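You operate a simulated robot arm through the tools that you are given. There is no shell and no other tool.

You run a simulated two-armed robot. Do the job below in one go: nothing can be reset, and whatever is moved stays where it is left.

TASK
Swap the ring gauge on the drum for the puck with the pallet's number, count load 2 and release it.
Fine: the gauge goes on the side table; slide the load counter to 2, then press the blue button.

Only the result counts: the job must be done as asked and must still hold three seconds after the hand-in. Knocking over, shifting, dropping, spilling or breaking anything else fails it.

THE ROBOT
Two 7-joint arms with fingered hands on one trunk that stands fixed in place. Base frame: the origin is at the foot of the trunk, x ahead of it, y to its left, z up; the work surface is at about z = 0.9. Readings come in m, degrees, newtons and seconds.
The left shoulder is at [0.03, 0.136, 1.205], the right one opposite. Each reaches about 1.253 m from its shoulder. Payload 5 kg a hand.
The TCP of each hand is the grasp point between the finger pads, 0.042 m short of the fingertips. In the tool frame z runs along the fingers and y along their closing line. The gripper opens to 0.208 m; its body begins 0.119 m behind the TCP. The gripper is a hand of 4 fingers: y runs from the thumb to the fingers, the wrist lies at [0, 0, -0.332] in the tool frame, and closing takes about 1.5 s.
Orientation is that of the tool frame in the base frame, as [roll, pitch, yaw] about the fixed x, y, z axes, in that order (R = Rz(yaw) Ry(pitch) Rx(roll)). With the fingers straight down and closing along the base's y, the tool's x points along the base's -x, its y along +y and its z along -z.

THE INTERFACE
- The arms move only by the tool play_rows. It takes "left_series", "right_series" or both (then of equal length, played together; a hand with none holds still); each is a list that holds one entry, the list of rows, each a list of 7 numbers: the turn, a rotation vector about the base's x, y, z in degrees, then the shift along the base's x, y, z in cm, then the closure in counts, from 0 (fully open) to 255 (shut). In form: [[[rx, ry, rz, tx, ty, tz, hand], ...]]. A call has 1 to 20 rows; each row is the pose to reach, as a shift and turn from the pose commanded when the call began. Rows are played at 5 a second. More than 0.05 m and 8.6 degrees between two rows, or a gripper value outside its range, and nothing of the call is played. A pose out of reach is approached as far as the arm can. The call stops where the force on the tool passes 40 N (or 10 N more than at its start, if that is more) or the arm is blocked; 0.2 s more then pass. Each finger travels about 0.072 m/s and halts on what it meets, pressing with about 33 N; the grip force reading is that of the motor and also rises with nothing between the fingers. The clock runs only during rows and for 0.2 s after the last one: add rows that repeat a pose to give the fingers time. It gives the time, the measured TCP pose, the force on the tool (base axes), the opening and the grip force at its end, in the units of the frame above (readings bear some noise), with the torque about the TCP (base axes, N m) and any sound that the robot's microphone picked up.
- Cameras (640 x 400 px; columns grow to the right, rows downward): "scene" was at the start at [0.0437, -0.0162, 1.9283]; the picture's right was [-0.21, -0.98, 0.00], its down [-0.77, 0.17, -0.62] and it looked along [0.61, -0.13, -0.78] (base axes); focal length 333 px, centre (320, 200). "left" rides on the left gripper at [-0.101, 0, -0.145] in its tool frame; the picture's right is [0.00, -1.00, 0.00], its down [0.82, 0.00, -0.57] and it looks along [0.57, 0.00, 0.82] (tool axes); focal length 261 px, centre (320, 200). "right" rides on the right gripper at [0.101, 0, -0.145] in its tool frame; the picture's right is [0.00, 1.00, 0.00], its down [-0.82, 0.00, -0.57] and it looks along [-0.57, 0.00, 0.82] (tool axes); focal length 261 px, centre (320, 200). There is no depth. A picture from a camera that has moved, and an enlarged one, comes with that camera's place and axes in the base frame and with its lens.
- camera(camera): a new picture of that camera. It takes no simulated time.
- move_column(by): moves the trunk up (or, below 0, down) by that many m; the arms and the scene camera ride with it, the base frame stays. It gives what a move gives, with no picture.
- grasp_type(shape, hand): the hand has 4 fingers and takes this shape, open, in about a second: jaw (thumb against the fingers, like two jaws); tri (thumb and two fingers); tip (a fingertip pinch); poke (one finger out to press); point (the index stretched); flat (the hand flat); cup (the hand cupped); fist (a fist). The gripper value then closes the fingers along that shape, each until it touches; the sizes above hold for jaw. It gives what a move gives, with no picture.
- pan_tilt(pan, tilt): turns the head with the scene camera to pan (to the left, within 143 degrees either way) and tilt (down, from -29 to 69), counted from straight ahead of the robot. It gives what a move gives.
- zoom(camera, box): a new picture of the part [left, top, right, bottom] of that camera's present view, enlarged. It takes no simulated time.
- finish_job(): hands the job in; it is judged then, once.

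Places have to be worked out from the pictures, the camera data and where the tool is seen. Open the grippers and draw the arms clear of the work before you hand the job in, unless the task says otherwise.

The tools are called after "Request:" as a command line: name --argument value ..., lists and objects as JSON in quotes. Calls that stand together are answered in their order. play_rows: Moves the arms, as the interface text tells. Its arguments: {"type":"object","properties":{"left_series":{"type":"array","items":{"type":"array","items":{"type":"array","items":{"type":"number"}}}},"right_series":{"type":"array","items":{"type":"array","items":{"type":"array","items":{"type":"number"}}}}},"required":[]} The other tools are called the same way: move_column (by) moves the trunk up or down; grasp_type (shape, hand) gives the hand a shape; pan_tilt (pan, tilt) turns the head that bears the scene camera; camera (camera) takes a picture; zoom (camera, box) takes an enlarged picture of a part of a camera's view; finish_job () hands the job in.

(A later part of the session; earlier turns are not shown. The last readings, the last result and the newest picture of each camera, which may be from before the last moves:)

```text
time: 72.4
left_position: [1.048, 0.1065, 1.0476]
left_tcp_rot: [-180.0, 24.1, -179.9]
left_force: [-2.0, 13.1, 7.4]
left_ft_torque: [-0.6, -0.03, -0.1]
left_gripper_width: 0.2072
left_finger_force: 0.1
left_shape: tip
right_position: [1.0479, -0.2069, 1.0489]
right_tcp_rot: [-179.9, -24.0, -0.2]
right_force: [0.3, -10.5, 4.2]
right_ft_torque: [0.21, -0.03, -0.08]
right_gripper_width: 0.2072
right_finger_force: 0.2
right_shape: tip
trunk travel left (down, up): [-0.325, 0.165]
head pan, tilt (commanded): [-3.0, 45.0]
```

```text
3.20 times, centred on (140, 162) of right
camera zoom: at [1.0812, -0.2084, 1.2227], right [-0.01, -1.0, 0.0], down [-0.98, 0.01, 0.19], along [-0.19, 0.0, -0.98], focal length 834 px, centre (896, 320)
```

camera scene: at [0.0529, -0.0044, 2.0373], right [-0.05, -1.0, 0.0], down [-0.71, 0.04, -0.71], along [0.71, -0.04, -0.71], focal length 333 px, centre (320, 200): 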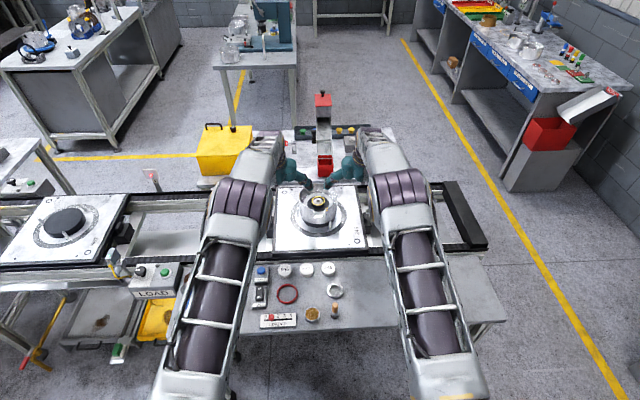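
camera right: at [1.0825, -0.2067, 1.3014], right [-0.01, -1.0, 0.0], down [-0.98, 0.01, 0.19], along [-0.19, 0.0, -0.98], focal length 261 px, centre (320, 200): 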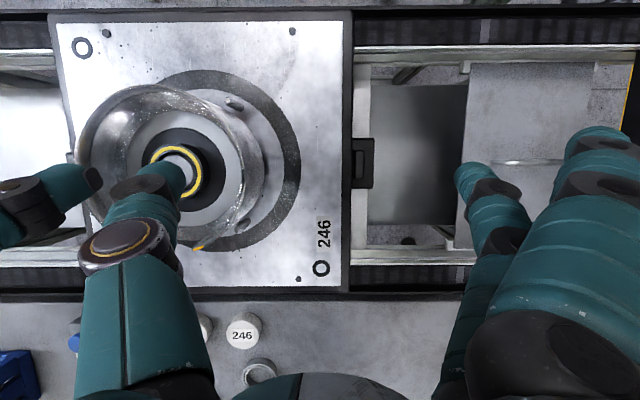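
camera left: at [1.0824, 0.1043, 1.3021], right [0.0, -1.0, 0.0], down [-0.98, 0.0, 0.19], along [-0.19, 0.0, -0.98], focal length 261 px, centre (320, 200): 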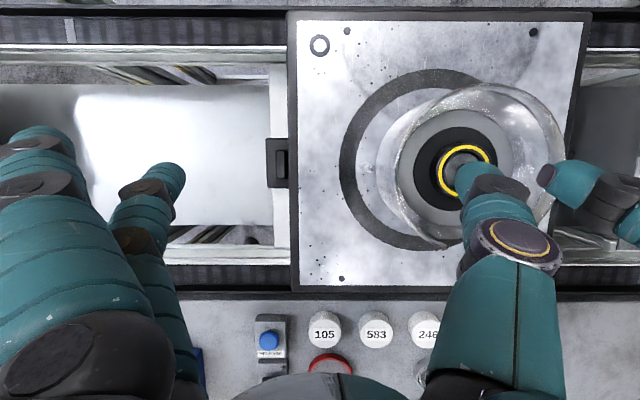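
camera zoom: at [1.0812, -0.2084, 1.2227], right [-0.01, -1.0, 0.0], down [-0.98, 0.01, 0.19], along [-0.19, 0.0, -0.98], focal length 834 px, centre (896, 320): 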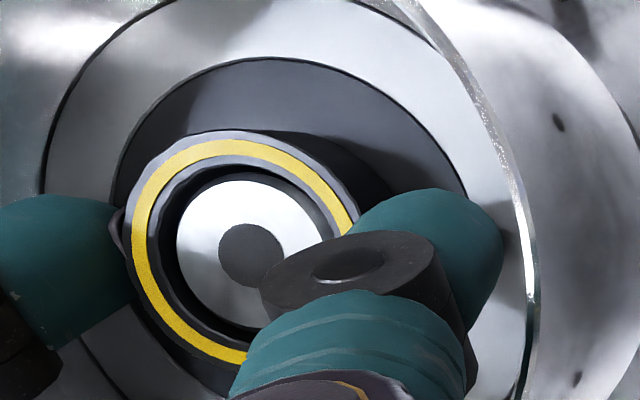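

About 10-13 N squeeze on each side. I lift both hands together slowly by 1 cm and check whether the gauge follows.

Request:
play_rows --left_series '[[[0, 0, 0, 0, 0, 0.2, 0], [0, 0, 0, 0, 0, 0.4, 0], [0, 0, 0, 0, 0, 0.6, 0], [0, 0, 0, 0, 0, 0.8, 0], [0, 0, 0, 0, 0, 1.0, 0], [0, 0, 0, 0, 0, 1.0, 0]]]' --right_series '[[[0, 0, 0, 0, 0, 0.2, 0], [0, 0, 0, 0, 0, 0.4, 0], [0, 0, 0, 0, 0, 0.6, 0], [0, 0, 0, 0, 0, 0.8, 0], [0, 0, 0, 0, 0, 1.0, 0], [0, 0, 0, 0, 0, 1.0, 0]]]'

Request:
zoom --camera "left" --box '[400, 100, 600, 225]'

Request:
zoom --camera "right" --box '[40, 100, 240, 225]'

Request:
zoom --camera "scene" --box '[280, 160, 360, 210]'

```text
time: 73.8
left_position: [1.0494, 0.1068, 1.0576]
left_tcp_rot: [-180.0, 24.0, 179.9]
left_force: [0.8, 6.3, -0.5]
left_ft_torque: [0.31, 0.01, 0.07]
left_gripper_width: 0.207
left_finger_force: 0.0
left_shape: tip
right_position: [1.0482, -0.2064, 1.0573]
right_tcp_rot: [-179.9, -24.1, -0.3]
right_force: [0.0, -6.0, -0.6]
right_ft_torque: [-0.28, 0.03, -0.03]
right_gripper_width: 0.2073
right_finger_force: 0.0
right_shape: tip
trunk travel left (down, up): [-0.325, 0.165]
head pan, tilt (commanded): [-3.0, 45.0]
```

```text
3.20 times, centred on (500, 162) of left
camera zoom: at [1.0821, 0.1055, 1.2308], right [0.0, -1.0, 0.0], down [-0.98, 0.0, 0.19], along [-0.19, 0.0, -0.98], focal length 834 px, centre (-256, 320)
```

zoom: 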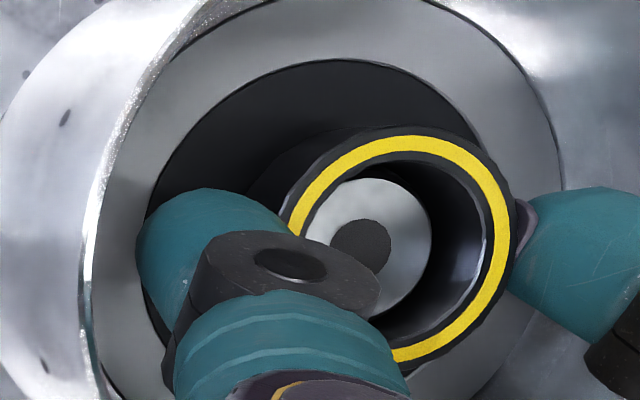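

```text
3.20 times, centred on (140, 162) of right
camera zoom: at [1.0819, -0.2086, 1.231], right [-0.01, -1.0, 0.0], down [-0.98, 0.01, 0.19], along [-0.19, 0.0, -0.98], focal length 834 px, centre (896, 320)
```

zoom: 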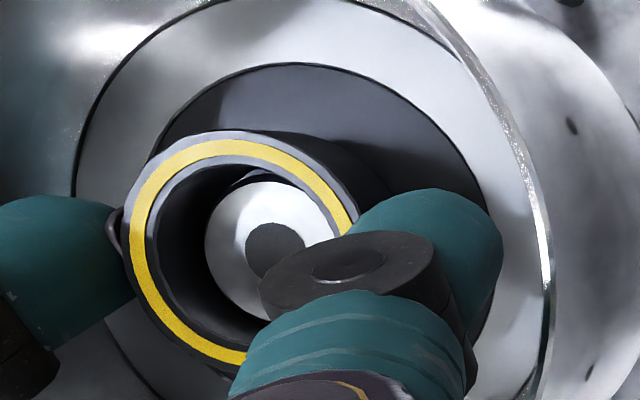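

```text
8.00 times, centred on (320, 185) of scene
camera zoom: at [0.0519, -0.0043, 2.0373], right [-0.05, -1.0, 0.0], down [-0.71, 0.04, -0.71], along [0.71, -0.04, -0.71], focal length 2662 px, centre (320, 320)
```

zoom: 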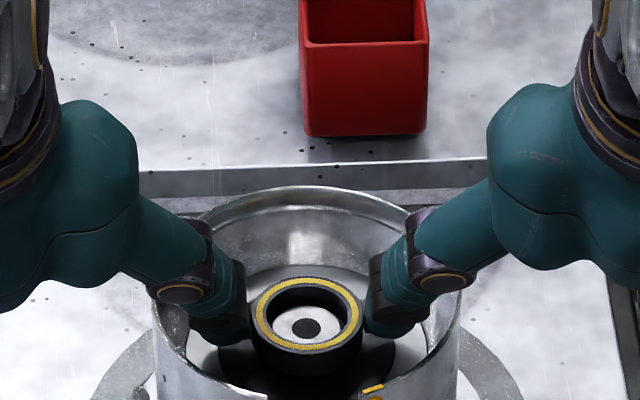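

The gauge lifts cleanly between the two thumbs. I add 2 mm of squeeze per side and continue lifting straight up 8 cm, clear of the rim.

Request:
play_rows --left_series '[[[0, 0, 0, 0, -0.1, 0.1, 0], [0, 0, 0, 0, -0.2, 0.4, 0], [0, 0, 0, 0, -0.2, 1, 0], [0, 0, 0, 0, -0.2, 1.8, 0], [0, 0, 0, 0, -0.2, 2.7, 0], [0, 0, 0, 0, -0.2, 3.6, 0], [0, 0, 0, 0, -0.2, 4.5, 0], [0, 0, 0, 0, -0.2, 5.4, 0], [0, 0, 0, 0, -0.2, 6.3, 0], [0, 0, 0, 0, -0.2, 7.2, 0], [0, 0, 0, 0, -0.2, 7.8, 0], [0, 0, 0, 0, -0.2, 8, 0], [0, 0, 0, 0, -0.2, 8, 0]]]' --right_series '[[[0, 0, 0, 0, 0.1, 0.1, 0], [0, 0, 0, 0, 0.2, 0.4, 0], [0, 0, 0, 0, 0.2, 1, 0], [0, 0, 0, 0, 0.2, 1.8, 0], [0, 0, 0, 0, 0.2, 2.7, 0], [0, 0, 0, 0, 0.2, 3.6, 0], [0, 0, 0, 0, 0.2, 4.5, 0], [0, 0, 0, 0, 0.2, 5.4, 0], [0, 0, 0, 0, 0.2, 6.3, 0], [0, 0, 0, 0, 0.2, 7.2, 0], [0, 0, 0, 0, 0.2, 7.8, 0], [0, 0, 0, 0, 0.2, 8, 0], [0, 0, 0, 0, 0.2, 8, 0]]]'

Request:
camera --camera "left"

Request:
camera --camera "scene"

Request:
zoom --camera "scene" --box '[270, 140, 370, 230]'

```text
time: 76.6
left_position: [1.0484, 0.1026, 1.1362]
left_tcp_rot: [-180.0, 24.0, 180.0]
left_force: [-0.7, 10.4, -0.6]
left_ft_torque: [0.41, 0.01, 0.15]
left_gripper_width: 0.2071
left_finger_force: 0.1
left_shape: tip
right_position: [1.0493, -0.2049, 1.1364]
right_tcp_rot: [-180.0, -23.9, -0.1]
right_force: [0.3, -11.2, -0.5]
right_ft_torque: [-0.42, 0.0, -0.14]
right_gripper_width: 0.2071
right_finger_force: 0.2
right_shape: tip
trunk travel left (down, up): [-0.325, 0.165]
head pan, tilt (commanded): [-3.0, 45.0]
```

```text
taken
camera left: at [1.0822, 0.1031, 1.31], right [0.0, -1.0, 0.0], down [-0.98, 0.0, 0.19], along [-0.19, 0.0, -0.98], focal length 261 px, centre (320, 200)
```

left: 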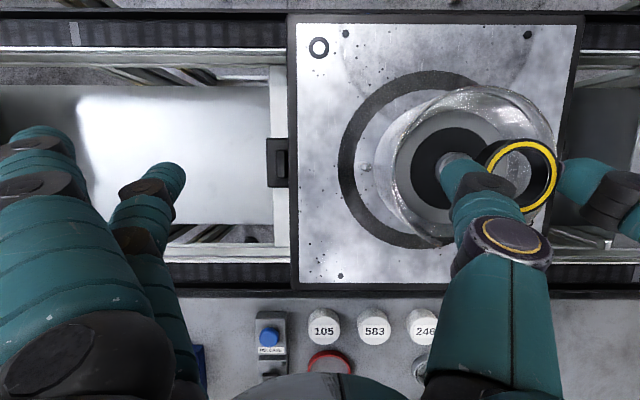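

```text
taken
camera scene: at [0.0516, -0.0043, 2.0373], right [-0.05, -1.0, 0.0], down [-0.71, 0.04, -0.71], along [0.71, -0.04, -0.71], focal length 333 px, centre (320, 200)
```

scene: 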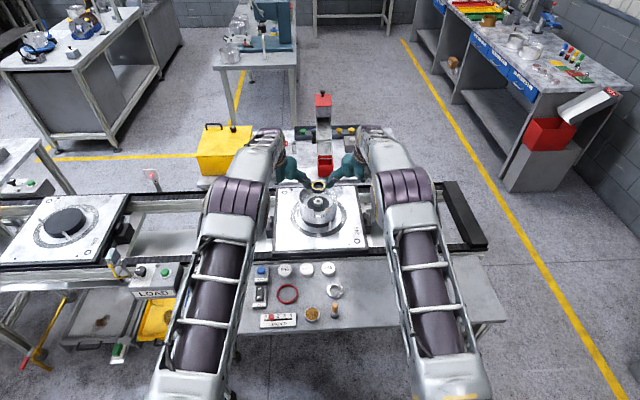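

```text
4.44 times, centred on (320, 185) of scene
camera zoom: at [0.0516, -0.0043, 2.0373], right [-0.05, -1.0, 0.0], down [-0.71, 0.04, -0.71], along [0.71, -0.04, -0.71], focal length 1479 px, centre (320, 267)
```

zoom: 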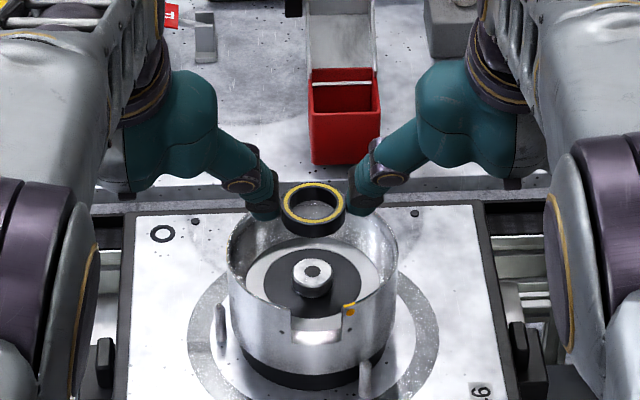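

The gauge is out of the drum, held steadily at ~10 N. I carry it with both hands together toward a free spot on the side table at about (0.76, -0.45), keeping the height.

Request:
play_rows --left_series '[[[0, 0, 0, -0.3, -0.4, 0, 0], [0, 0, 0, -0.9, -1.2, 0, 0], [0, 0, 0, -1.8, -2.4, 0, 0], [0, 0, 0, -2.9, -3.8, 0, 0], [0, 0, 0, -4.1, -5.4, 0, 0], [0, 0, 0, -5.3, -7.0, 0, 0], [0, 0, 0, -6.5, -8.6, 0, 0], [0, 0, 0, -7.7, -10.2, 0, 0], [0, 0, 0, -8.9, -11.8, 0, 0], [0, 0, 0, -10.1, -13.4, 0, 0], [0, 0, 0, -11.3, -15.0, 0, 0], [0, 0, 0, -12.5, -16.6, 0, 0], [0, 0, 0, -13.7, -18.2, 0, 0], [0, 0, 0, -14.7, -19.5, 0, 0], [0, 0, 0, -15.4, -20.5, 0, 0], [0, 0, 0, -15.8, -21.0, 0, 0], [0, 0, 0, -15.9, -21.2, 0, 0], [0, 0, 0, -15.9, -21.2, 0, 0]]]' --right_series '[[[0, 0, 0, -0.3, -0.4, 0, 0], [0, 0, 0, -0.9, -1.2, 0, 0], [0, 0, 0, -1.8, -2.4, 0, 0], [0, 0, 0, -2.9, -3.8, 0, 0], [0, 0, 0, -4.1, -5.4, 0, 0], [0, 0, 0, -5.3, -7.0, 0, 0], [0, 0, 0, -6.5, -8.6, 0, 0], [0, 0, 0, -7.7, -10.2, 0, 0], [0, 0, 0, -8.9, -11.8, 0, 0], [0, 0, 0, -10.1, -13.4, 0, 0], [0, 0, 0, -11.3, -15.0, 0, 0], [0, 0, 0, -12.5, -16.6, 0, 0], [0, 0, 0, -13.7, -18.2, 0, 0], [0, 0, 0, -14.7, -19.5, 0, 0], [0, 0, 0, -15.4, -20.5, 0, 0], [0, 0, 0, -15.8, -21.0, 0, 0], [0, 0, 0, -15.9, -21.2, 0, 0], [0, 0, 0, -15.9, -21.2, 0, 0]]]'

Request:
camera --camera "scene"

Request:
camera --camera "left"

```text
time: 80.4
left_position: [0.8904, -0.11, 1.1368]
left_tcp_rot: [180.0, 23.9, 180.0]
left_force: [-0.8, 8.8, -1.0]
left_ft_torque: [0.34, 0.04, 0.09]
left_gripper_width: 0.207
left_finger_force: 0.0
left_shape: tip
right_position: [0.8915, -0.4167, 1.1355]
right_tcp_rot: [179.9, -24.0, -0.2]
right_force: [0.1, -8.6, -1.7]
right_ft_torque: [-0.35, 0.0, -0.11]
right_gripper_width: 0.2071
right_finger_force: 0.1
right_shape: tip
trunk travel left (down, up): [-0.325, 0.165]
head pan, tilt (commanded): [-3.0, 45.0]
```

```text
taken
camera scene: at [0.0515, -0.0045, 2.0373], right [-0.05, -1.0, 0.0], down [-0.71, 0.04, -0.71], along [0.71, -0.04, -0.71], focal length 333 px, centre (320, 200)
```

scene: 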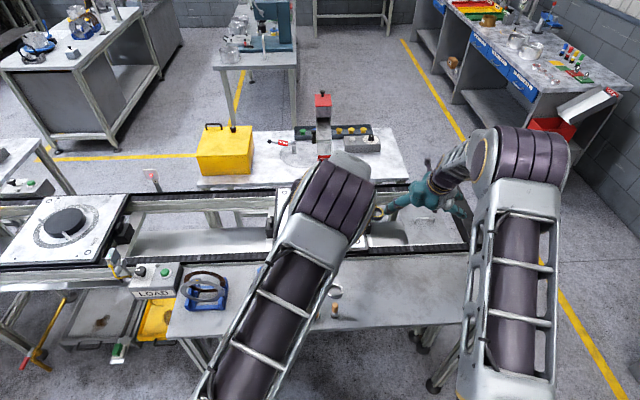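

```text
taken
camera left: at [0.9234, -0.1093, 1.3101], right [0.0, -1.0, 0.0], down [-0.98, 0.0, 0.19], along [-0.19, 0.0, -0.98], focal length 261 px, centre (320, 200)
```

left: 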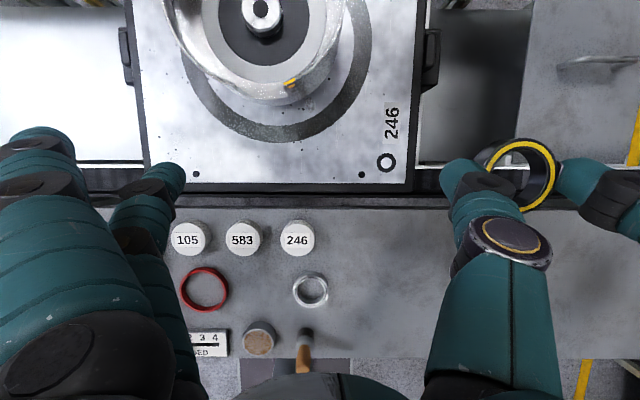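

Still held firmly. I continue the second half of the carry to above the free spot.

Request:
play_rows --left_series '[[[0, 0, 0, -0.3, -0.4, 0, 0], [0, 0, 0, -0.9, -1.2, 0, 0], [0, 0, 0, -1.8, -2.4, 0, 0], [0, 0, 0, -2.9, -3.8, 0, 0], [0, 0, 0, -4.1, -5.4, 0, 0], [0, 0, 0, -5.3, -7.0, 0, 0], [0, 0, 0, -6.5, -8.6, 0, 0], [0, 0, 0, -7.7, -10.2, 0, 0], [0, 0, 0, -8.9, -11.8, 0, 0], [0, 0, 0, -10.1, -13.4, 0, 0], [0, 0, 0, -11.3, -15.0, 0, 0], [0, 0, 0, -12.5, -16.6, 0, 0], [0, 0, 0, -13.3, -17.7, 0, 0], [0, 0, 0, -13.8, -18.3, 0, 0], [0, 0, 0, -14, -18.6, 0, 0], [0, 0, 0, -14, -18.6, 0, 0]]]' --right_series '[[[0, 0, 0, -0.3, -0.4, 0, 0], [0, 0, 0, -0.9, -1.2, 0, 0], [0, 0, 0, -1.8, -2.4, 0, 0], [0, 0, 0, -2.9, -3.8, 0, 0], [0, 0, 0, -4.1, -5.4, 0, 0], [0, 0, 0, -5.3, -7.0, 0, 0], [0, 0, 0, -6.5, -8.6, 0, 0], [0, 0, 0, -7.7, -10.2, 0, 0], [0, 0, 0, -8.9, -11.8, 0, 0], [0, 0, 0, -10.1, -13.4, 0, 0], [0, 0, 0, -11.3, -15.0, 0, 0], [0, 0, 0, -12.5, -16.6, 0, 0], [0, 0, 0, -13.3, -17.7, 0, 0], [0, 0, 0, -13.8, -18.3, 0, 0], [0, 0, 0, -14, -18.6, 0, 0], [0, 0, 0, -14, -18.6, 0, 0]]]'

Request:
camera --camera "scene"

Request:
camera --camera "left"

Request:
camera --camera "right"

```text
time: 83.8
left_position: [0.7497, -0.2947, 1.1367]
left_tcp_rot: [180.0, 23.9, -180.0]
left_force: [-0.3, 7.6, -0.8]
left_ft_torque: [0.32, 0.02, 0.1]
left_gripper_width: 0.2069
left_finger_force: 0.1
left_shape: tip
right_position: [0.751, -0.6043, 1.1377]
right_tcp_rot: [-179.9, -24.0, -0.2]
right_force: [-0.6, -8.2, -0.9]
right_ft_torque: [-0.3, 0.01, -0.06]
right_gripper_width: 0.207
right_finger_force: 0.0
right_shape: tip
trunk travel left (down, up): [-0.325, 0.165]
head pan, tilt (commanded): [-3.0, 45.0]
```

```text
taken
camera scene: at [0.0514, -0.0046, 2.0373], right [-0.05, -1.0, 0.0], down [-0.71, 0.04, -0.71], along [0.71, -0.04, -0.71], focal length 333 px, centre (320, 200)
```

scene: 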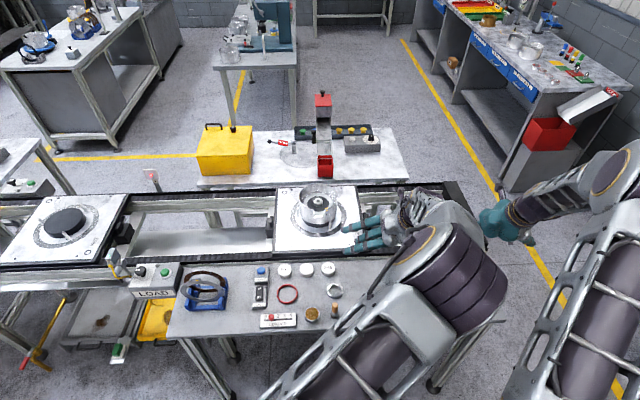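

```text
taken
camera left: at [0.7836, -0.2946, 1.3103], right [0.0, -1.0, 0.0], down [-0.98, 0.0, 0.19], along [-0.19, 0.0, -0.98], focal length 261 px, centre (320, 200)
```

left: 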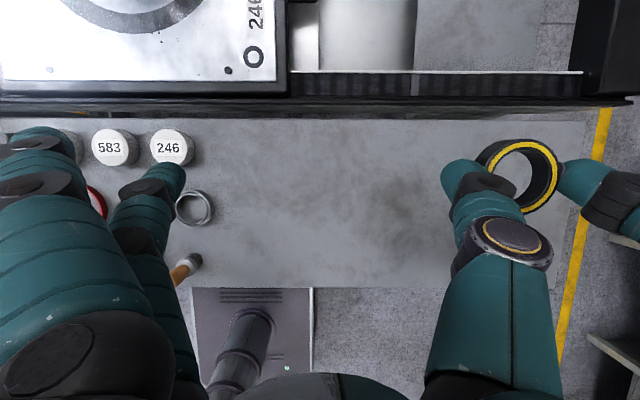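

```text
taken
camera right: at [0.7834, -0.6057, 1.3111], right [-0.01, -1.0, 0.0], down [-0.98, 0.01, 0.19], along [-0.19, 0.0, -0.98], focal length 261 px, centre (320, 200)
```

right: 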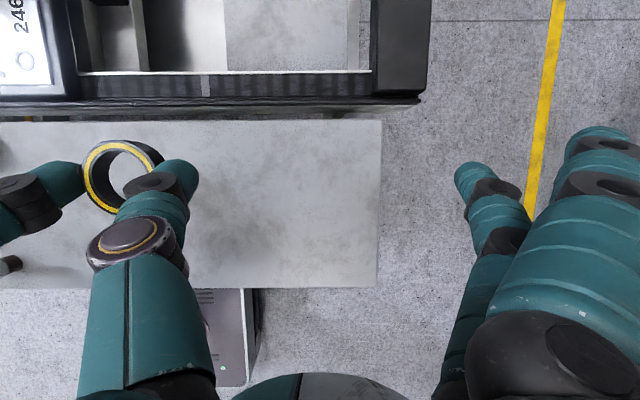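

The gauge is above clear table (table spans x 0.546-0.827, y to -0.70). I lower 17 cm, leaving about 2 cm before touchdown.

Request:
play_rows --left_series '[[[0, 0, 0, 0, 0, -0.4, 0], [0, 0, 0, 0, 0, -1.2, 0], [0, 0, 0, 0, 0, -2.4, 0], [0, 0, 0, 0, 0, -3.8, 0], [0, 0, 0, 0, 0, -5.2, 0], [0, 0, 0, 0, 0, -6.6, 0], [0, 0, 0, 0, 0, -8, 0], [0, 0, 0, 0, 0, -9.4, 0], [0, 0, 0, 0, 0, -10.8, 0], [0, 0, 0, 0, 0, -12.2, 0], [0, 0, 0, 0, 0, -13.6, 0], [0, 0, 0, 0, 0, -15, 0], [0, 0, 0, 0, 0, -16.1, 0], [0, 0, 0, 0, 0, -16.7, 0], [0, 0, 0, 0, 0, -17, 0], [0, 0, 0, 0, 0, -17, 0]]]' --right_series '[[[0, 0, 0, 0, 0, -0.4, 0], [0, 0, 0, 0, 0, -1.2, 0], [0, 0, 0, 0, 0, -2.4, 0], [0, 0, 0, 0, 0, -3.8, 0], [0, 0, 0, 0, 0, -5.2, 0], [0, 0, 0, 0, 0, -6.6, 0], [0, 0, 0, 0, 0, -8, 0], [0, 0, 0, 0, 0, -9.4, 0], [0, 0, 0, 0, 0, -10.8, 0], [0, 0, 0, 0, 0, -12.2, 0], [0, 0, 0, 0, 0, -13.6, 0], [0, 0, 0, 0, 0, -15, 0], [0, 0, 0, 0, 0, -16.1, 0], [0, 0, 0, 0, 0, -16.7, 0], [0, 0, 0, 0, 0, -17, 0], [0, 0, 0, 0, 0, -17, 0]]]'

Request:
camera --camera "left"

Request:
camera --camera "right"

Request:
zoom --camera "left" --box '[0, 80, 240, 230]'

```text
time: 87.2
left_position: [0.7497, -0.2954, 0.9655]
left_tcp_rot: [179.9, 24.0, 180.0]
left_force: [0.4, 9.8, -1.4]
left_ft_torque: [0.43, 0.01, 0.14]
left_gripper_width: 0.2072
left_finger_force: 0.1
left_shape: tip
right_position: [0.7501, -0.6036, 0.9683]
right_tcp_rot: [-179.9, -24.0, -0.2]
right_force: [0.3, -9.5, -0.6]
right_ft_torque: [-0.39, 0.0, -0.11]
right_gripper_width: 0.2069
right_finger_force: 0.1
right_shape: tip
trunk travel left (down, up): [-0.325, 0.165]
head pan, tilt (commanded): [-3.0, 45.0]
```

```text
taken
camera left: at [0.7828, -0.2954, 1.14], right [0.0, -1.0, 0.0], down [-0.98, 0.0, 0.19], along [-0.19, 0.0, -0.98], focal length 261 px, centre (320, 200)
```

left: 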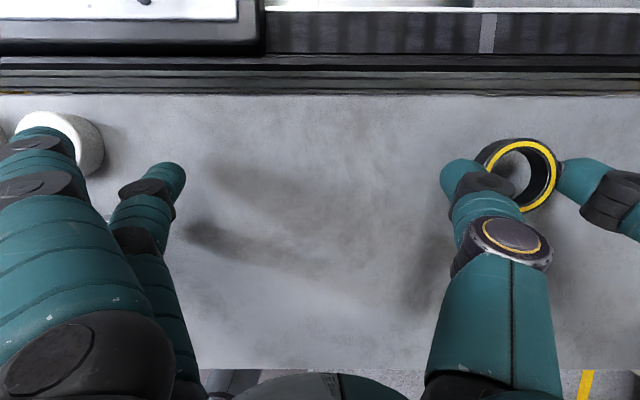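

```text
taken
camera right: at [0.7832, -0.6052, 1.1406], right [-0.01, -1.0, 0.0], down [-0.98, 0.01, 0.19], along [-0.19, 0.0, -0.98], focal length 261 px, centre (320, 200)
```

right: 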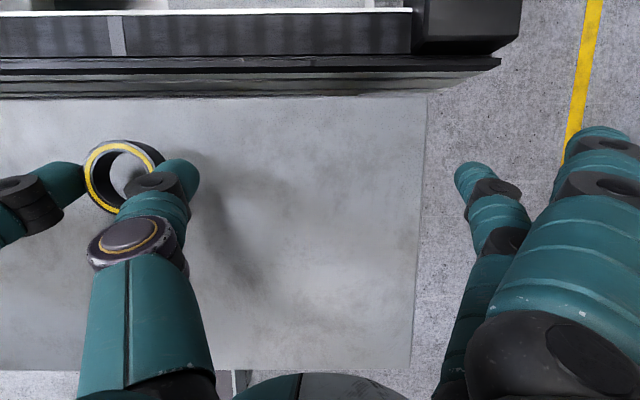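

```text
2.67 times, centred on (120, 155) of left
camera zoom: at [0.7828, -0.2954, 1.14], right [0.0, -1.0, 0.0], down [-0.98, 0.0, 0.19], along [-0.19, 0.0, -0.98], focal length 695 px, centre (853, 320)
```

zoom: 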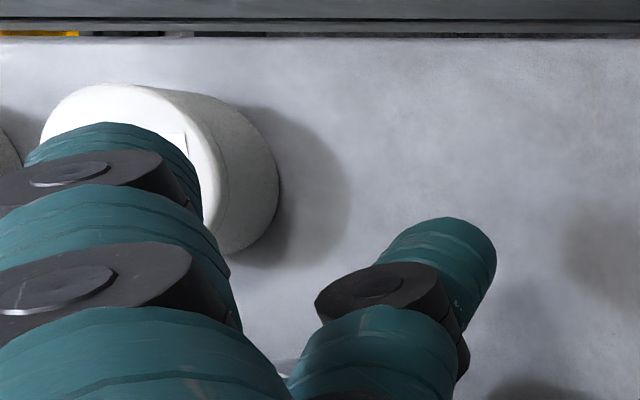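

The left hand's spread finger would come too close to puck 246 when lowered, so I first shift both hands 3.5 cm further to -y, then lower to near touchdown.

Request:
play_rows --left_series '[[[0, 0, 0, 0, -0.4, 0, 0], [0, 0, 0, 0, -1.2, 0, 0], [0, 0, 0, 0, -2.3, 0, 0], [0, 0, 0, 0, -3.1, 0, 0], [0, 0, 0, 0, -3.5, 0, 0], [0, 0, 0, 0, -3.5, -0.4, 0], [0, 0, 0, 0, -3.5, -0.9, 0], [0, 0, 0, 0, -3.5, -1.3, 0], [0, 0, 0, 0, -3.5, -1.5, 0], [0, 0, 0, 0, -3.5, -1.5, 0]]]' --right_series '[[[0, 0, 0, 0, -0.4, 0, 0], [0, 0, 0, 0, -1.2, 0, 0], [0, 0, 0, 0, -2.3, 0, 0], [0, 0, 0, 0, -3.1, 0, 0], [0, 0, 0, 0, -3.5, 0, 0], [0, 0, 0, 0, -3.5, -0.4, 0], [0, 0, 0, 0, -3.5, -0.9, 0], [0, 0, 0, 0, -3.5, -1.3, 0], [0, 0, 0, 0, -3.5, -1.5, 0], [0, 0, 0, 0, -3.5, -1.5, 0]]]'

Request:
camera --camera "left"

Request:
zoom --camera "right" --box '[40, 110, 240, 235]'

```text
time: 89.4
left_position: [0.7491, -0.3304, 0.9518]
left_tcp_rot: [-180.0, 24.0, -180.0]
left_force: [-0.2, 10.6, -1.9]
left_ft_torque: [0.38, 0.05, 0.12]
left_gripper_width: 0.207
left_finger_force: 0.0
left_shape: tip
right_position: [0.7496, -0.6375, 0.952]
right_tcp_rot: [-180.0, -23.9, -0.2]
right_force: [0.8, -11.1, -0.6]
right_ft_torque: [-0.32, 0.0, -0.12]
right_gripper_width: 0.2072
right_finger_force: 0.0
right_shape: tip
trunk travel left (down, up): [-0.325, 0.165]
head pan, tilt (commanded): [-3.0, 45.0]
```

```text
taken
camera left: at [0.7829, -0.3301, 1.1252], right [0.0, -1.0, 0.0], down [-0.98, 0.0, 0.19], along [-0.19, 0.0, -0.98], focal length 261 px, centre (320, 200)
```

left: 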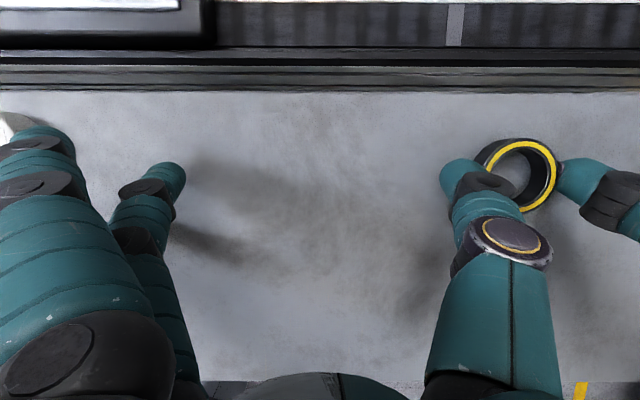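

```text
3.20 times, centred on (140, 172) of right
camera zoom: at [0.7832, -0.6396, 1.126], right [-0.01, -1.0, 0.0], down [-0.98, 0.01, 0.19], along [-0.19, 0.0, -0.98], focal length 834 px, centre (896, 288)
```

zoom: 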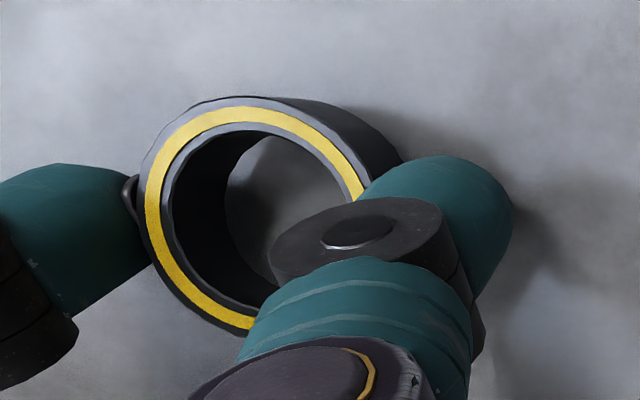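

About 7 mm left by my estimate. I lower in 1.5 mm steps and watch the vertical forces.

Request:
play_rows --left_series '[[[0, 0, 0, 0, 0, -0.15, 0], [0, 0, 0, 0, 0, -0.3, 0], [0, 0, 0, 0, 0, -0.45, 0], [0, 0, 0, 0, 0, -0.55, 0], [0, 0, 0, 0, 0, -0.55, 0]]]' --right_series '[[[0, 0, 0, 0, 0, -0.15, 0], [0, 0, 0, 0, 0, -0.3, 0], [0, 0, 0, 0, 0, -0.45, 0], [0, 0, 0, 0, 0, -0.55, 0], [0, 0, 0, 0, 0, -0.55, 0]]]'

Request:
zoom --camera "right" --box '[40, 110, 240, 235]'

```text
time: 90.6
left_position: [0.7489, -0.3302, 0.9455]
left_tcp_rot: [-180.0, 24.0, 179.9]
left_force: [0.0, 8.3, -0.1]
left_ft_torque: [0.34, 0.01, 0.09]
left_gripper_width: 0.2071
left_finger_force: 0.2
left_shape: tip
right_position: [0.7506, -0.6382, 0.9465]
right_tcp_rot: [-179.8, -24.0, -0.2]
right_force: [0.0, -8.7, -0.9]
right_ft_torque: [-0.33, 0.02, -0.11]
right_gripper_width: 0.2069
right_finger_force: 0.1
right_shape: tip
trunk travel left (down, up): [-0.325, 0.165]
head pan, tilt (commanded): [-3.0, 45.0]
```

```text
3.20 times, centred on (140, 172) of right
camera zoom: at [0.7832, -0.6396, 1.1205], right [-0.01, -1.0, 0.0], down [-0.98, 0.01, 0.19], along [-0.19, 0.0, -0.98], focal length 834 px, centre (896, 288)
```

zoom: 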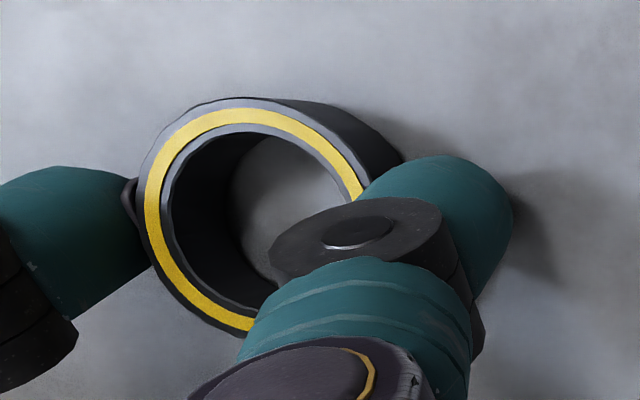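

Close now, no contact yet. Another 3 mm in 1 mm steps.

Request:
play_rows --left_series '[[[0, 0, 0, 0, 0, -0.1, 0], [0, 0, 0, 0, 0, -0.2, 0], [0, 0, 0, 0, 0, -0.3, 0], [0, 0, 0, 0, 0, -0.3, 0]]]' --right_series '[[[0, 0, 0, 0, 0, -0.1, 0], [0, 0, 0, 0, 0, -0.2, 0], [0, 0, 0, 0, 0, -0.3, 0], [0, 0, 0, 0, 0, -0.3, 0]]]'

Request:
zoom --camera "right" --box '[40, 110, 240, 235]'

```text
time: 91.6
left_position: [0.7496, -0.33, 0.943]
left_tcp_rot: [-180.0, 23.9, -180.0]
left_force: [-0.7, 10.2, 4.6]
left_ft_torque: [-0.25, -0.01, 0.03]
left_gripper_width: 0.2071
left_finger_force: 0.1
left_shape: tip
right_position: [0.7497, -0.6393, 0.9459]
right_tcp_rot: [180.0, -24.1, -0.3]
right_force: [2.1, -10.5, 2.8]
right_ft_torque: [0.17, -0.11, -0.3]
right_gripper_width: 0.2072
right_finger_force: 0.0
right_shape: tip
trunk travel left (down, up): [-0.325, 0.165]
head pan, tilt (commanded): [-3.0, 45.0]
```

```text
3.20 times, centred on (140, 172) of right
camera zoom: at [0.7828, -0.6399, 1.1186], right [-0.01, -1.0, 0.0], down [-0.98, 0.01, 0.19], along [-0.19, 0.0, -0.98], focal length 834 px, centre (896, 288)
```

zoom: 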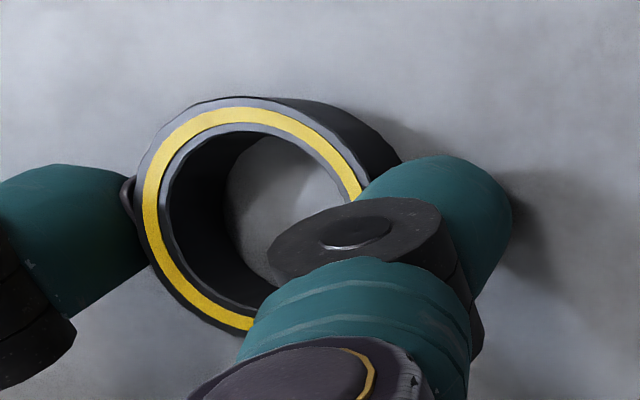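

Touchdown: vertical forces turned positive (+4.6, +2.8 N). I release by moving the hands apart symmetrically in small steps.

Request:
play_rows --left_series '[[[0, 0, 0, 0, 0.15, 0, 0], [0, 0, 0, 0, 0.3, 0, 0], [0, 0, 0, 0, 0.45, 0, 0], [0, 0, 0, 0, 0.6, 0, 0], [0, 0, 0, 0, 0.75, 0, 0], [0, 0, 0, 0, 0.9, 0, 0], [0, 0, 0, 0, 1.1, 0, 0], [0, 0, 0, 0, 1.4, 0, 0], [0, 0, 0, 0, 1.8, 0, 0], [0, 0, 0, 0, 2.2, 0, 0], [0, 0, 0, 0, 2.2, 0, 0]]]' --right_series '[[[0, 0, 0, 0, -0.15, 0, 0], [0, 0, 0, 0, -0.3, 0, 0], [0, 0, 0, 0, -0.45, 0, 0], [0, 0, 0, 0, -0.6, 0, 0], [0, 0, 0, 0, -0.75, 0, 0], [0, 0, 0, 0, -0.9, 0, 0], [0, 0, 0, 0, -1.1, 0, 0], [0, 0, 0, 0, -1.4, 0, 0], [0, 0, 0, 0, -1.8, 0, 0], [0, 0, 0, 0, -2.2, 0, 0], [0, 0, 0, 0, -2.2, 0, 0]]]'

Request:
camera --camera "left"

Request:
camera --camera "right"

```text
time: 94.0
left_position: [0.7495, -0.3057, 0.9426]
left_tcp_rot: [-180.0, 24.0, -180.0]
left_force: [0.3, 0.1, 0.6]
left_ft_torque: [-0.03, -0.01, 0.0]
left_gripper_width: 0.2078
left_finger_force: 0.1
left_shape: tip
right_position: [0.7511, -0.6596, 0.9426]
right_tcp_rot: [-180.0, -24.0, -0.2]
right_force: [0.4, 0.3, -0.3]
right_ft_torque: [-0.02, -0.02, 0.01]
right_gripper_width: 0.208
right_finger_force: 0.0
right_shape: tip
trunk travel left (down, up): [-0.325, 0.165]
head pan, tilt (commanded): [-3.0, 45.0]
```

```text
taken
camera left: at [0.783, -0.3071, 1.1168], right [0.0, -1.0, 0.0], down [-0.98, 0.0, 0.19], along [-0.19, 0.0, -0.98], focal length 261 px, centre (320, 200)
```

left: 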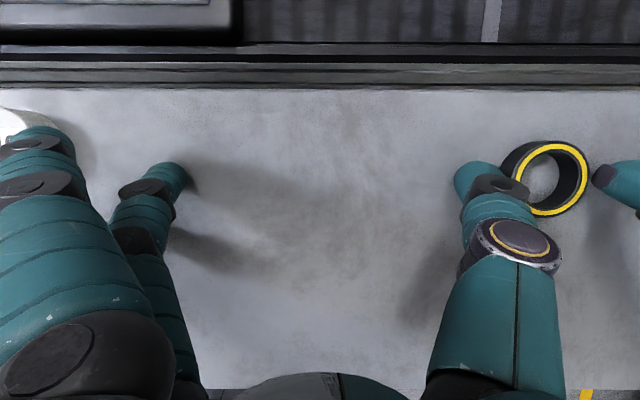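

```text
taken
camera right: at [0.7831, -0.6614, 1.1176], right [-0.01, -1.0, 0.0], down [-0.98, 0.01, 0.19], along [-0.19, 0.0, -0.98], focal length 261 px, centre (320, 200)
```

right: 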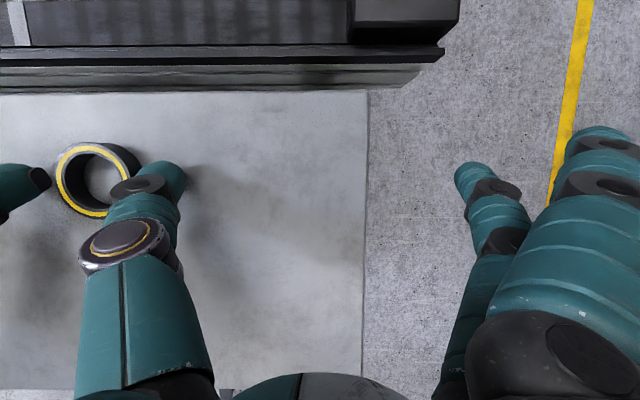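

The gauge stands on the side table, untouched by the hands now. I raise both hands straight up and move the left one back to its side.

Request:
play_rows --left_series '[[[0, 0, 0, 0, 0.3, 2, 0], [0, 0, 0, 0, 0.3, 5, 0], [0, 0, 0, 0, 0.3, 9, 0], [0, 0, 0, 0, 0.3, 13.5, 0], [0, 0, 0, 0, 0.3, 18, 0], [0, 0, 0, 0, 0.3, 22.5, 0], [0, 0, 0, 0, 0.3, 27, 0], [0, 0, 0, 0, 4, 30, 0], [0, 0, 0, 0, 8.5, 32, 0], [0, 0, 0, 0, 13, 33, 0], [0, 0, 0, 0, 17.5, 34, 0], [0, 0, 0, 0, 22, 35, 0], [0, 0, 0, 0, 26.5, 35, 0], [0, 0, 0, 0, 31, 35, 0], [0, 0, 0, 0, 35.5, 35, 0], [0, 0, 0, 0, 40, 35, 0], [0, 0, 0, 0, 44.5, 35, 0], [0, 0, 0, 0, 49, 35, 0], [0, 0, 0, 0, 53, 35, 0], [0, 0, 0, 0, 56, 35, 0]]]' --right_series '[[[0, 0, 0, 0, -0.3, 2, 0], [0, 0, 0, 0, -0.3, 5, 0], [0, 0, 0, 0, -0.3, 9, 0], [0, 0, 0, 0, -0.3, 13.5, 0], [0, 0, 0, 0, -0.3, 18, 0], [0, 0, 0, 0, -0.3, 22.5, 0], [0, 0, 0, 0, -0.3, 27, 0], [0, 0, 0, 0, 1, 29, 0], [0, 0, 0, 0, 3, 30, 0], [0, 0, 0, 0, 6, 30, 0], [0, 0, 0, 0, 9, 30, 0], [0, 0, 0, 0, 12, 30, 0], [0, 0, 0, 0, 15, 30, 0], [0, 0, 0, 0, 18, 30, 0], [0, 0, 0, 0, 21, 30, 0], [0, 0, 0, 0, 24, 30, 0], [0, 0, 0, 0, 27, 30, 0], [0, 0, 0, 0, 30, 30, 0], [0, 0, 0, 0, 30, 30, 0], [0, 0, 0, 0, 30, 30, 0]]]'

Request:
camera --camera "scene"

Request:
camera --camera "right"

```text
time: 98.2
left_position: [0.7499, 0.2549, 1.2922]
left_tcp_rot: [-179.9, 24.0, 180.0]
left_force: [0.3, 0.4, 1.1]
left_ft_torque: [-0.04, -0.02, -0.03]
left_gripper_width: 0.2076
left_finger_force: 0.0
left_shape: tip
right_position: [0.7516, -0.3577, 1.2442]
right_tcp_rot: [180.0, -24.0, -0.1]
right_force: [0.3, 1.4, -0.6]
right_ft_torque: [-0.14, 0.06, -0.1]
right_gripper_width: 0.2078
right_finger_force: 0.0
right_shape: tip
trunk travel left (down, up): [-0.325, 0.165]
head pan, tilt (commanded): [-3.0, 45.0]
```

```text
taken
camera scene: at [0.0511, -0.0021, 2.0373], right [-0.05, -1.0, 0.0], down [-0.71, 0.04, -0.71], along [0.71, -0.04, -0.71], focal length 333 px, centre (320, 200)
```

scene: 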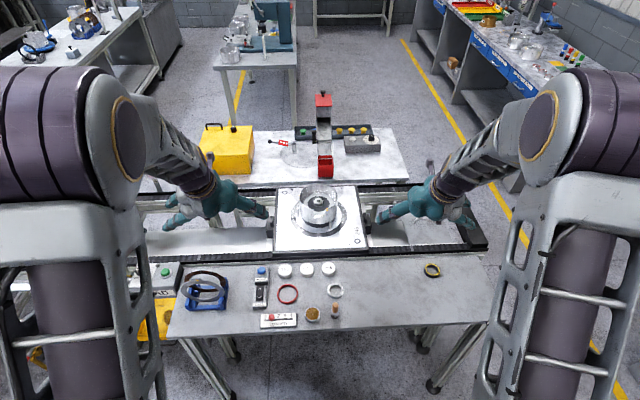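

```text
taken
camera right: at [0.7848, -0.3595, 1.4175], right [-0.01, -1.0, 0.0], down [-0.98, 0.01, 0.19], along [-0.19, 0.0, -0.98], focal length 261 px, centre (320, 200)
```

right: 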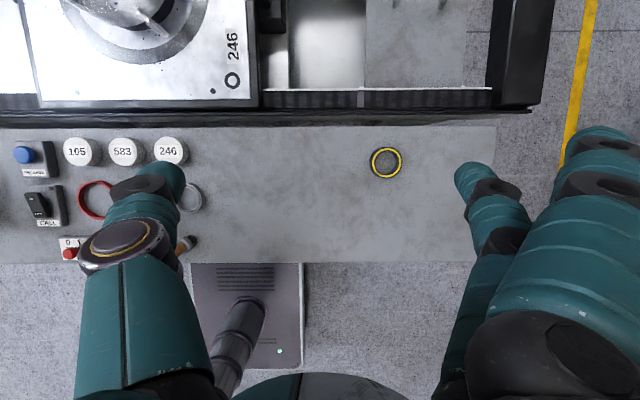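

The gauge is on the side table. I inspect the now-empty hub and the pucks in close-up.

Request:
zoom --camera "scene" --box '[280, 170, 360, 240]'

Request:
zoom --camera "scene" --box '[260, 250, 360, 310]'

Request:
zoom --camera "left" --box '[300, 60, 620, 260]'

```text
5.71 times, centred on (320, 205) of scene
camera zoom: at [0.0511, -0.0021, 2.0373], right [-0.05, -1.0, 0.0], down [-0.71, 0.04, -0.71], along [0.71, -0.04, -0.71], focal length 1902 px, centre (320, 171)
```

zoom: 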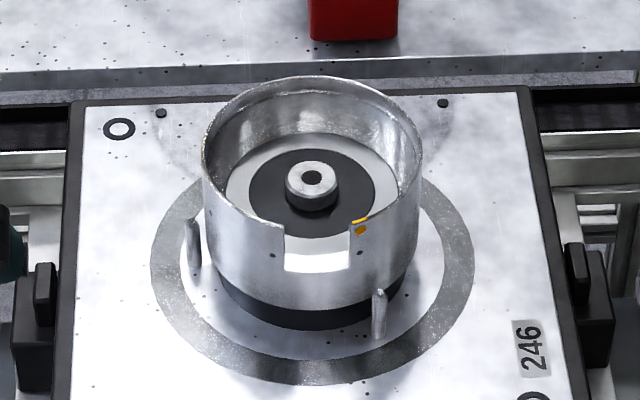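

```text
6.40 times, centred on (310, 280) of scene
camera zoom: at [0.0511, -0.0021, 2.0373], right [-0.05, -1.0, 0.0], down [-0.71, 0.04, -0.71], along [0.71, -0.04, -0.71], focal length 2130 px, centre (384, -312)
```

zoom: 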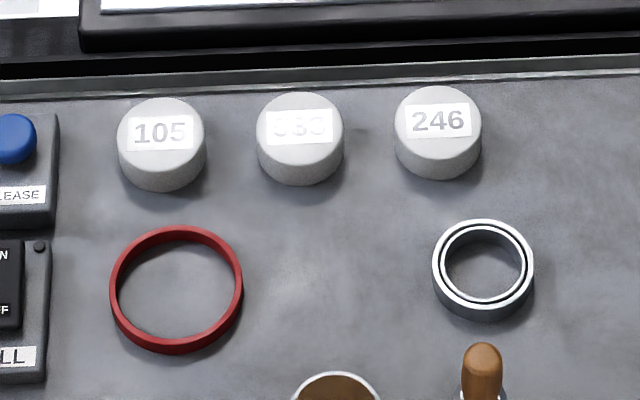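

```text
2.00 times, centred on (460, 160) of left
camera zoom: at [0.7836, 0.2549, 1.4669], right [0.0, -1.0, 0.0], down [-0.98, 0.0, 0.19], along [-0.19, 0.0, -0.98], focal length 521 px, centre (40, 280)
```

zoom: 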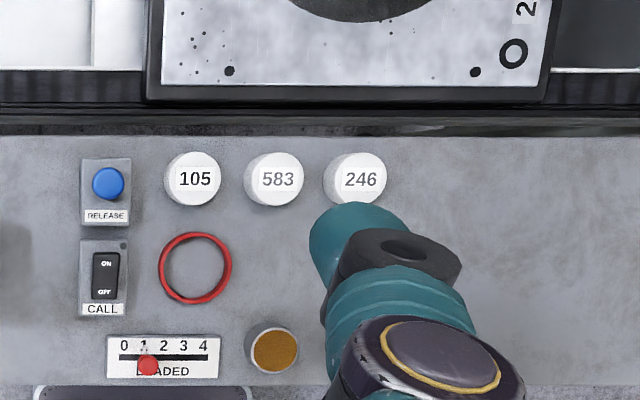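

The empty hub is a short stub (top ≈ 1.02); pucks are about 54 mm wide and 24 mm tall, with only ~27 mm between 246 and 583, so I'll pinch 246 along a diagonal. I turn the right hand -40° in yaw, keep the 24° tilt (so the puck stays level at the drum), narrow to ~75 mm and move above puck 246, left hand out of the way.

Request:
play_rows --left_series '[[[0, 0, 0, 0, 1.5, 0, 0], [0, 0, 0, 0, 3, 0, 0], [0, 0, 0, 0, 4.5, 0, 0], [0, 0, 0, 0, 6, 0, 0], [0, 0, 0, 0, 7.5, 0, 0], [0, 0, 0, 0, 9, 0, 0], [0, 0, 0, 0, 10.5, 0, 0], [0, 0, 0, 0, 12, 0, 0], [0, 0, 0, 0, 12, 0, 0], [0, 0, 0, 0, 12, 0, 0]]]' --right_series '[[[0, 0, -5, 0.3, 3.6, -1, 30], [0, 0, -10, 0.6, 7.3, -2.5, 60], [0, 0, -15, 0.9, 10.9, -4, 90], [0, 0, -20, 1.2, 14.6, -6, 120], [0, 0, -25, 1.5, 18.2, -8, 150], [0, 0, -30, 1.8, 21.9, -10, 163], [0, 0, -35, 2.1, 25.5, -12, 163], [0, 0, -40, 2.5, 29.2, -14, 163], [0, 0, -40, 2.5, 29.2, -14, 163], [0, 0, -40, 2.5, 29.2, -14, 163]]]'

Request:
camera --camera "right"

Request:
zoom --camera "scene" --box '[240, 180, 400, 300]'

```text
time: 100.4
left_position: [0.75, 0.3736, 1.2935]
left_tcp_rot: [180.0, 24.1, -179.8]
left_force: [0.4, 0.4, -0.5]
left_ft_torque: [-0.04, 0.01, -0.05]
left_gripper_width: 0.208
left_finger_force: 0.0
left_shape: tip
right_position: [0.7744, -0.0649, 1.105]
right_tcp_rot: [-179.9, -24.1, -40.0]
right_force: [-0.4, 0.5, 0.1]
right_ft_torque: [-0.06, -0.02, -0.01]
right_gripper_width: 0.0752
right_finger_force: 0.0
right_shape: tip
trunk travel left (down, up): [-0.325, 0.165]
head pan, tilt (commanded): [-3.0, 45.0]
```

```text
taken
camera right: at [0.7986, -0.0884, 1.2795], right [-0.65, -0.76, 0.0], down [-0.75, 0.64, 0.19], along [-0.14, 0.12, -0.98], focal length 261 px, centre (320, 200)
```

right: 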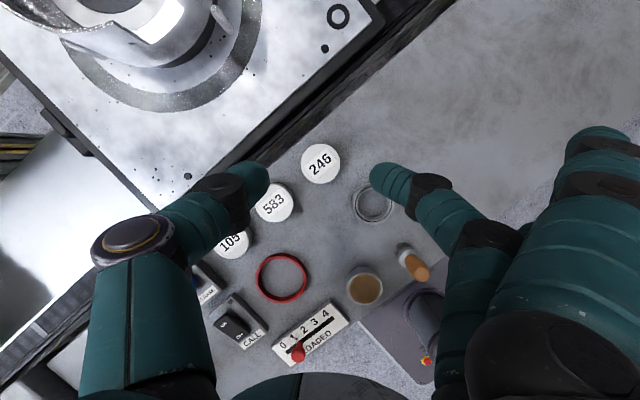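

```text
3.33 times, centred on (320, 240) of scene
camera zoom: at [0.0513, -0.0025, 2.0374], right [-0.05, -1.0, 0.0], down [-0.71, 0.04, -0.71], along [0.71, -0.04, -0.71], focal length 1109 px, centre (320, 67)
```

zoom: 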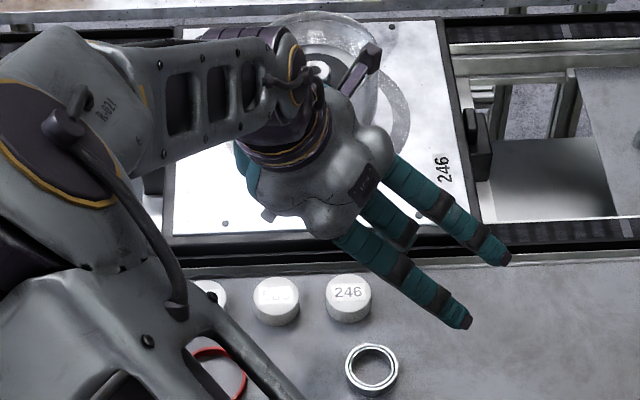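

The puck lies between thumb and finger. I zoom for exact alignment.

Request:
zoom --camera "right" --box '[240, 110, 400, 210]'

Request:
zoom --camera "scene" --box '[296, 240, 356, 290]'

```text
4.00 times, centred on (320, 160) of right
camera zoom: at [0.7986, -0.0884, 1.2795], right [-0.65, -0.76, 0.0], down [-0.75, 0.64, 0.19], along [-0.14, 0.12, -0.98], focal length 1043 px, centre (320, 360)
```

zoom: 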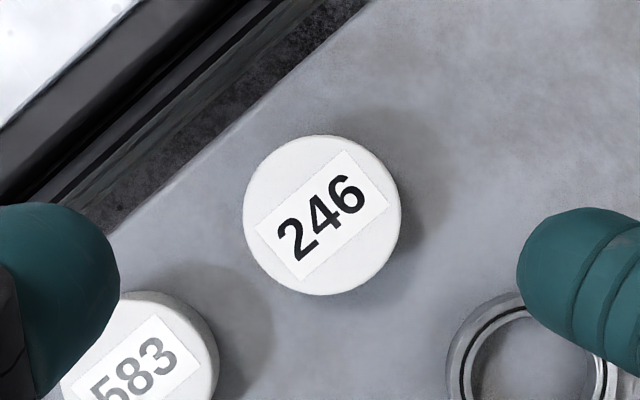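

```text
8.00 times, centred on (326, 265) of scene
camera zoom: at [0.0513, -0.0025, 2.0374], right [-0.05, -1.0, 0.0], down [-0.71, 0.04, -0.71], along [0.71, -0.04, -0.71], focal length 2662 px, centre (272, -320)
```

zoom: 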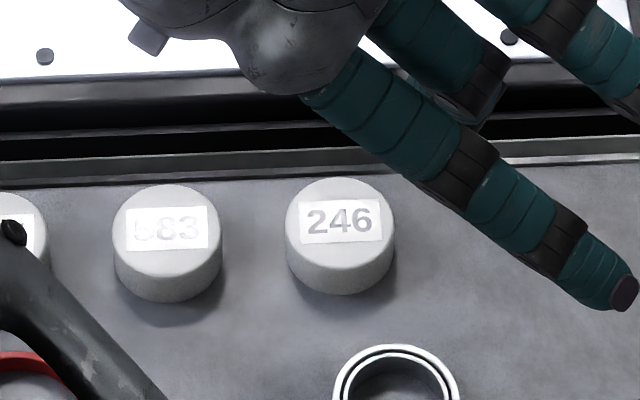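

Aligned within about 2 mm. I apply that small correction and lower 10 cm, then recheck.

Request:
play_rows --right_series '[[[0, 0, 0, 0.13, -0.16, -1.5, 163], [0, 0, 0, 0.13, -0.16, -4, 163], [0, 0, 0, 0.13, -0.16, -7, 163], [0, 0, 0, 0.13, -0.16, -9.5, 163], [0, 0, 0, 0.13, -0.16, -11, 163], [0, 0, 0, 0.13, -0.16, -11, 163]]]'

Request:
zoom --camera "right" --box '[200, 90, 440, 240]'

Request:
zoom --camera "scene" --box '[270, 220, 390, 300]'

```text
time: 101.8
left_position: [0.7493, 0.3717, 1.2928]
left_tcp_rot: [179.9, 23.9, 179.9]
left_force: [0.2, -0.4, 0.1]
left_ft_torque: [0.04, -0.03, 0.0]
left_gripper_width: 0.2078
left_finger_force: 0.1
left_shape: tip
right_position: [0.7765, -0.068, 0.992]
right_tcp_rot: [-180.0, -24.1, -40.2]
right_force: [-0.3, -0.7, -0.4]
right_ft_torque: [0.03, -0.01, 0.0]
right_gripper_width: 0.0753
right_finger_force: 0.0
right_shape: tip
trunk travel left (down, up): [-0.325, 0.165]
head pan, tilt (commanded): [-3.0, 45.0]
```

```text
2.67 times, centred on (320, 165) of right
camera zoom: at [0.8017, -0.0916, 1.1669], right [-0.65, -0.76, 0.0], down [-0.75, 0.64, 0.19], along [-0.14, 0.12, -0.98], focal length 695 px, centre (320, 293)
```

zoom: 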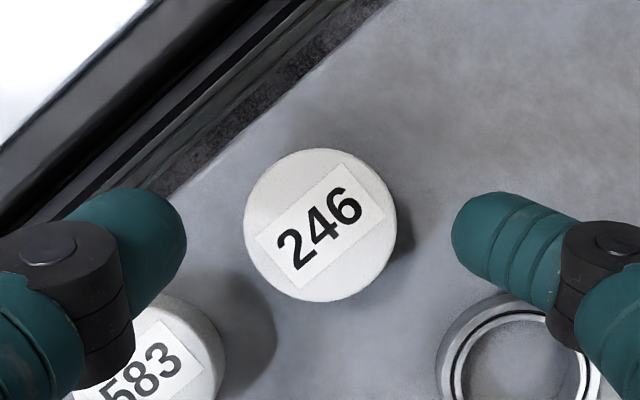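

```text
5.00 times, centred on (330, 260) of scene
camera zoom: at [0.0509, -0.0042, 2.0374], right [-0.05, -1.0, 0.0], down [-0.71, 0.04, -0.71], along [0.71, -0.04, -0.71], focal length 1664 px, centre (270, -100)
```

zoom: 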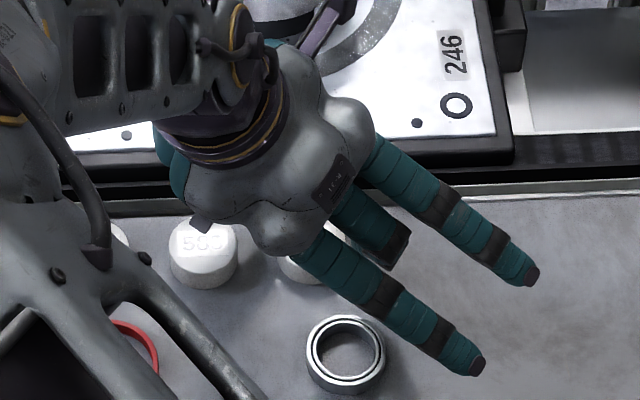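

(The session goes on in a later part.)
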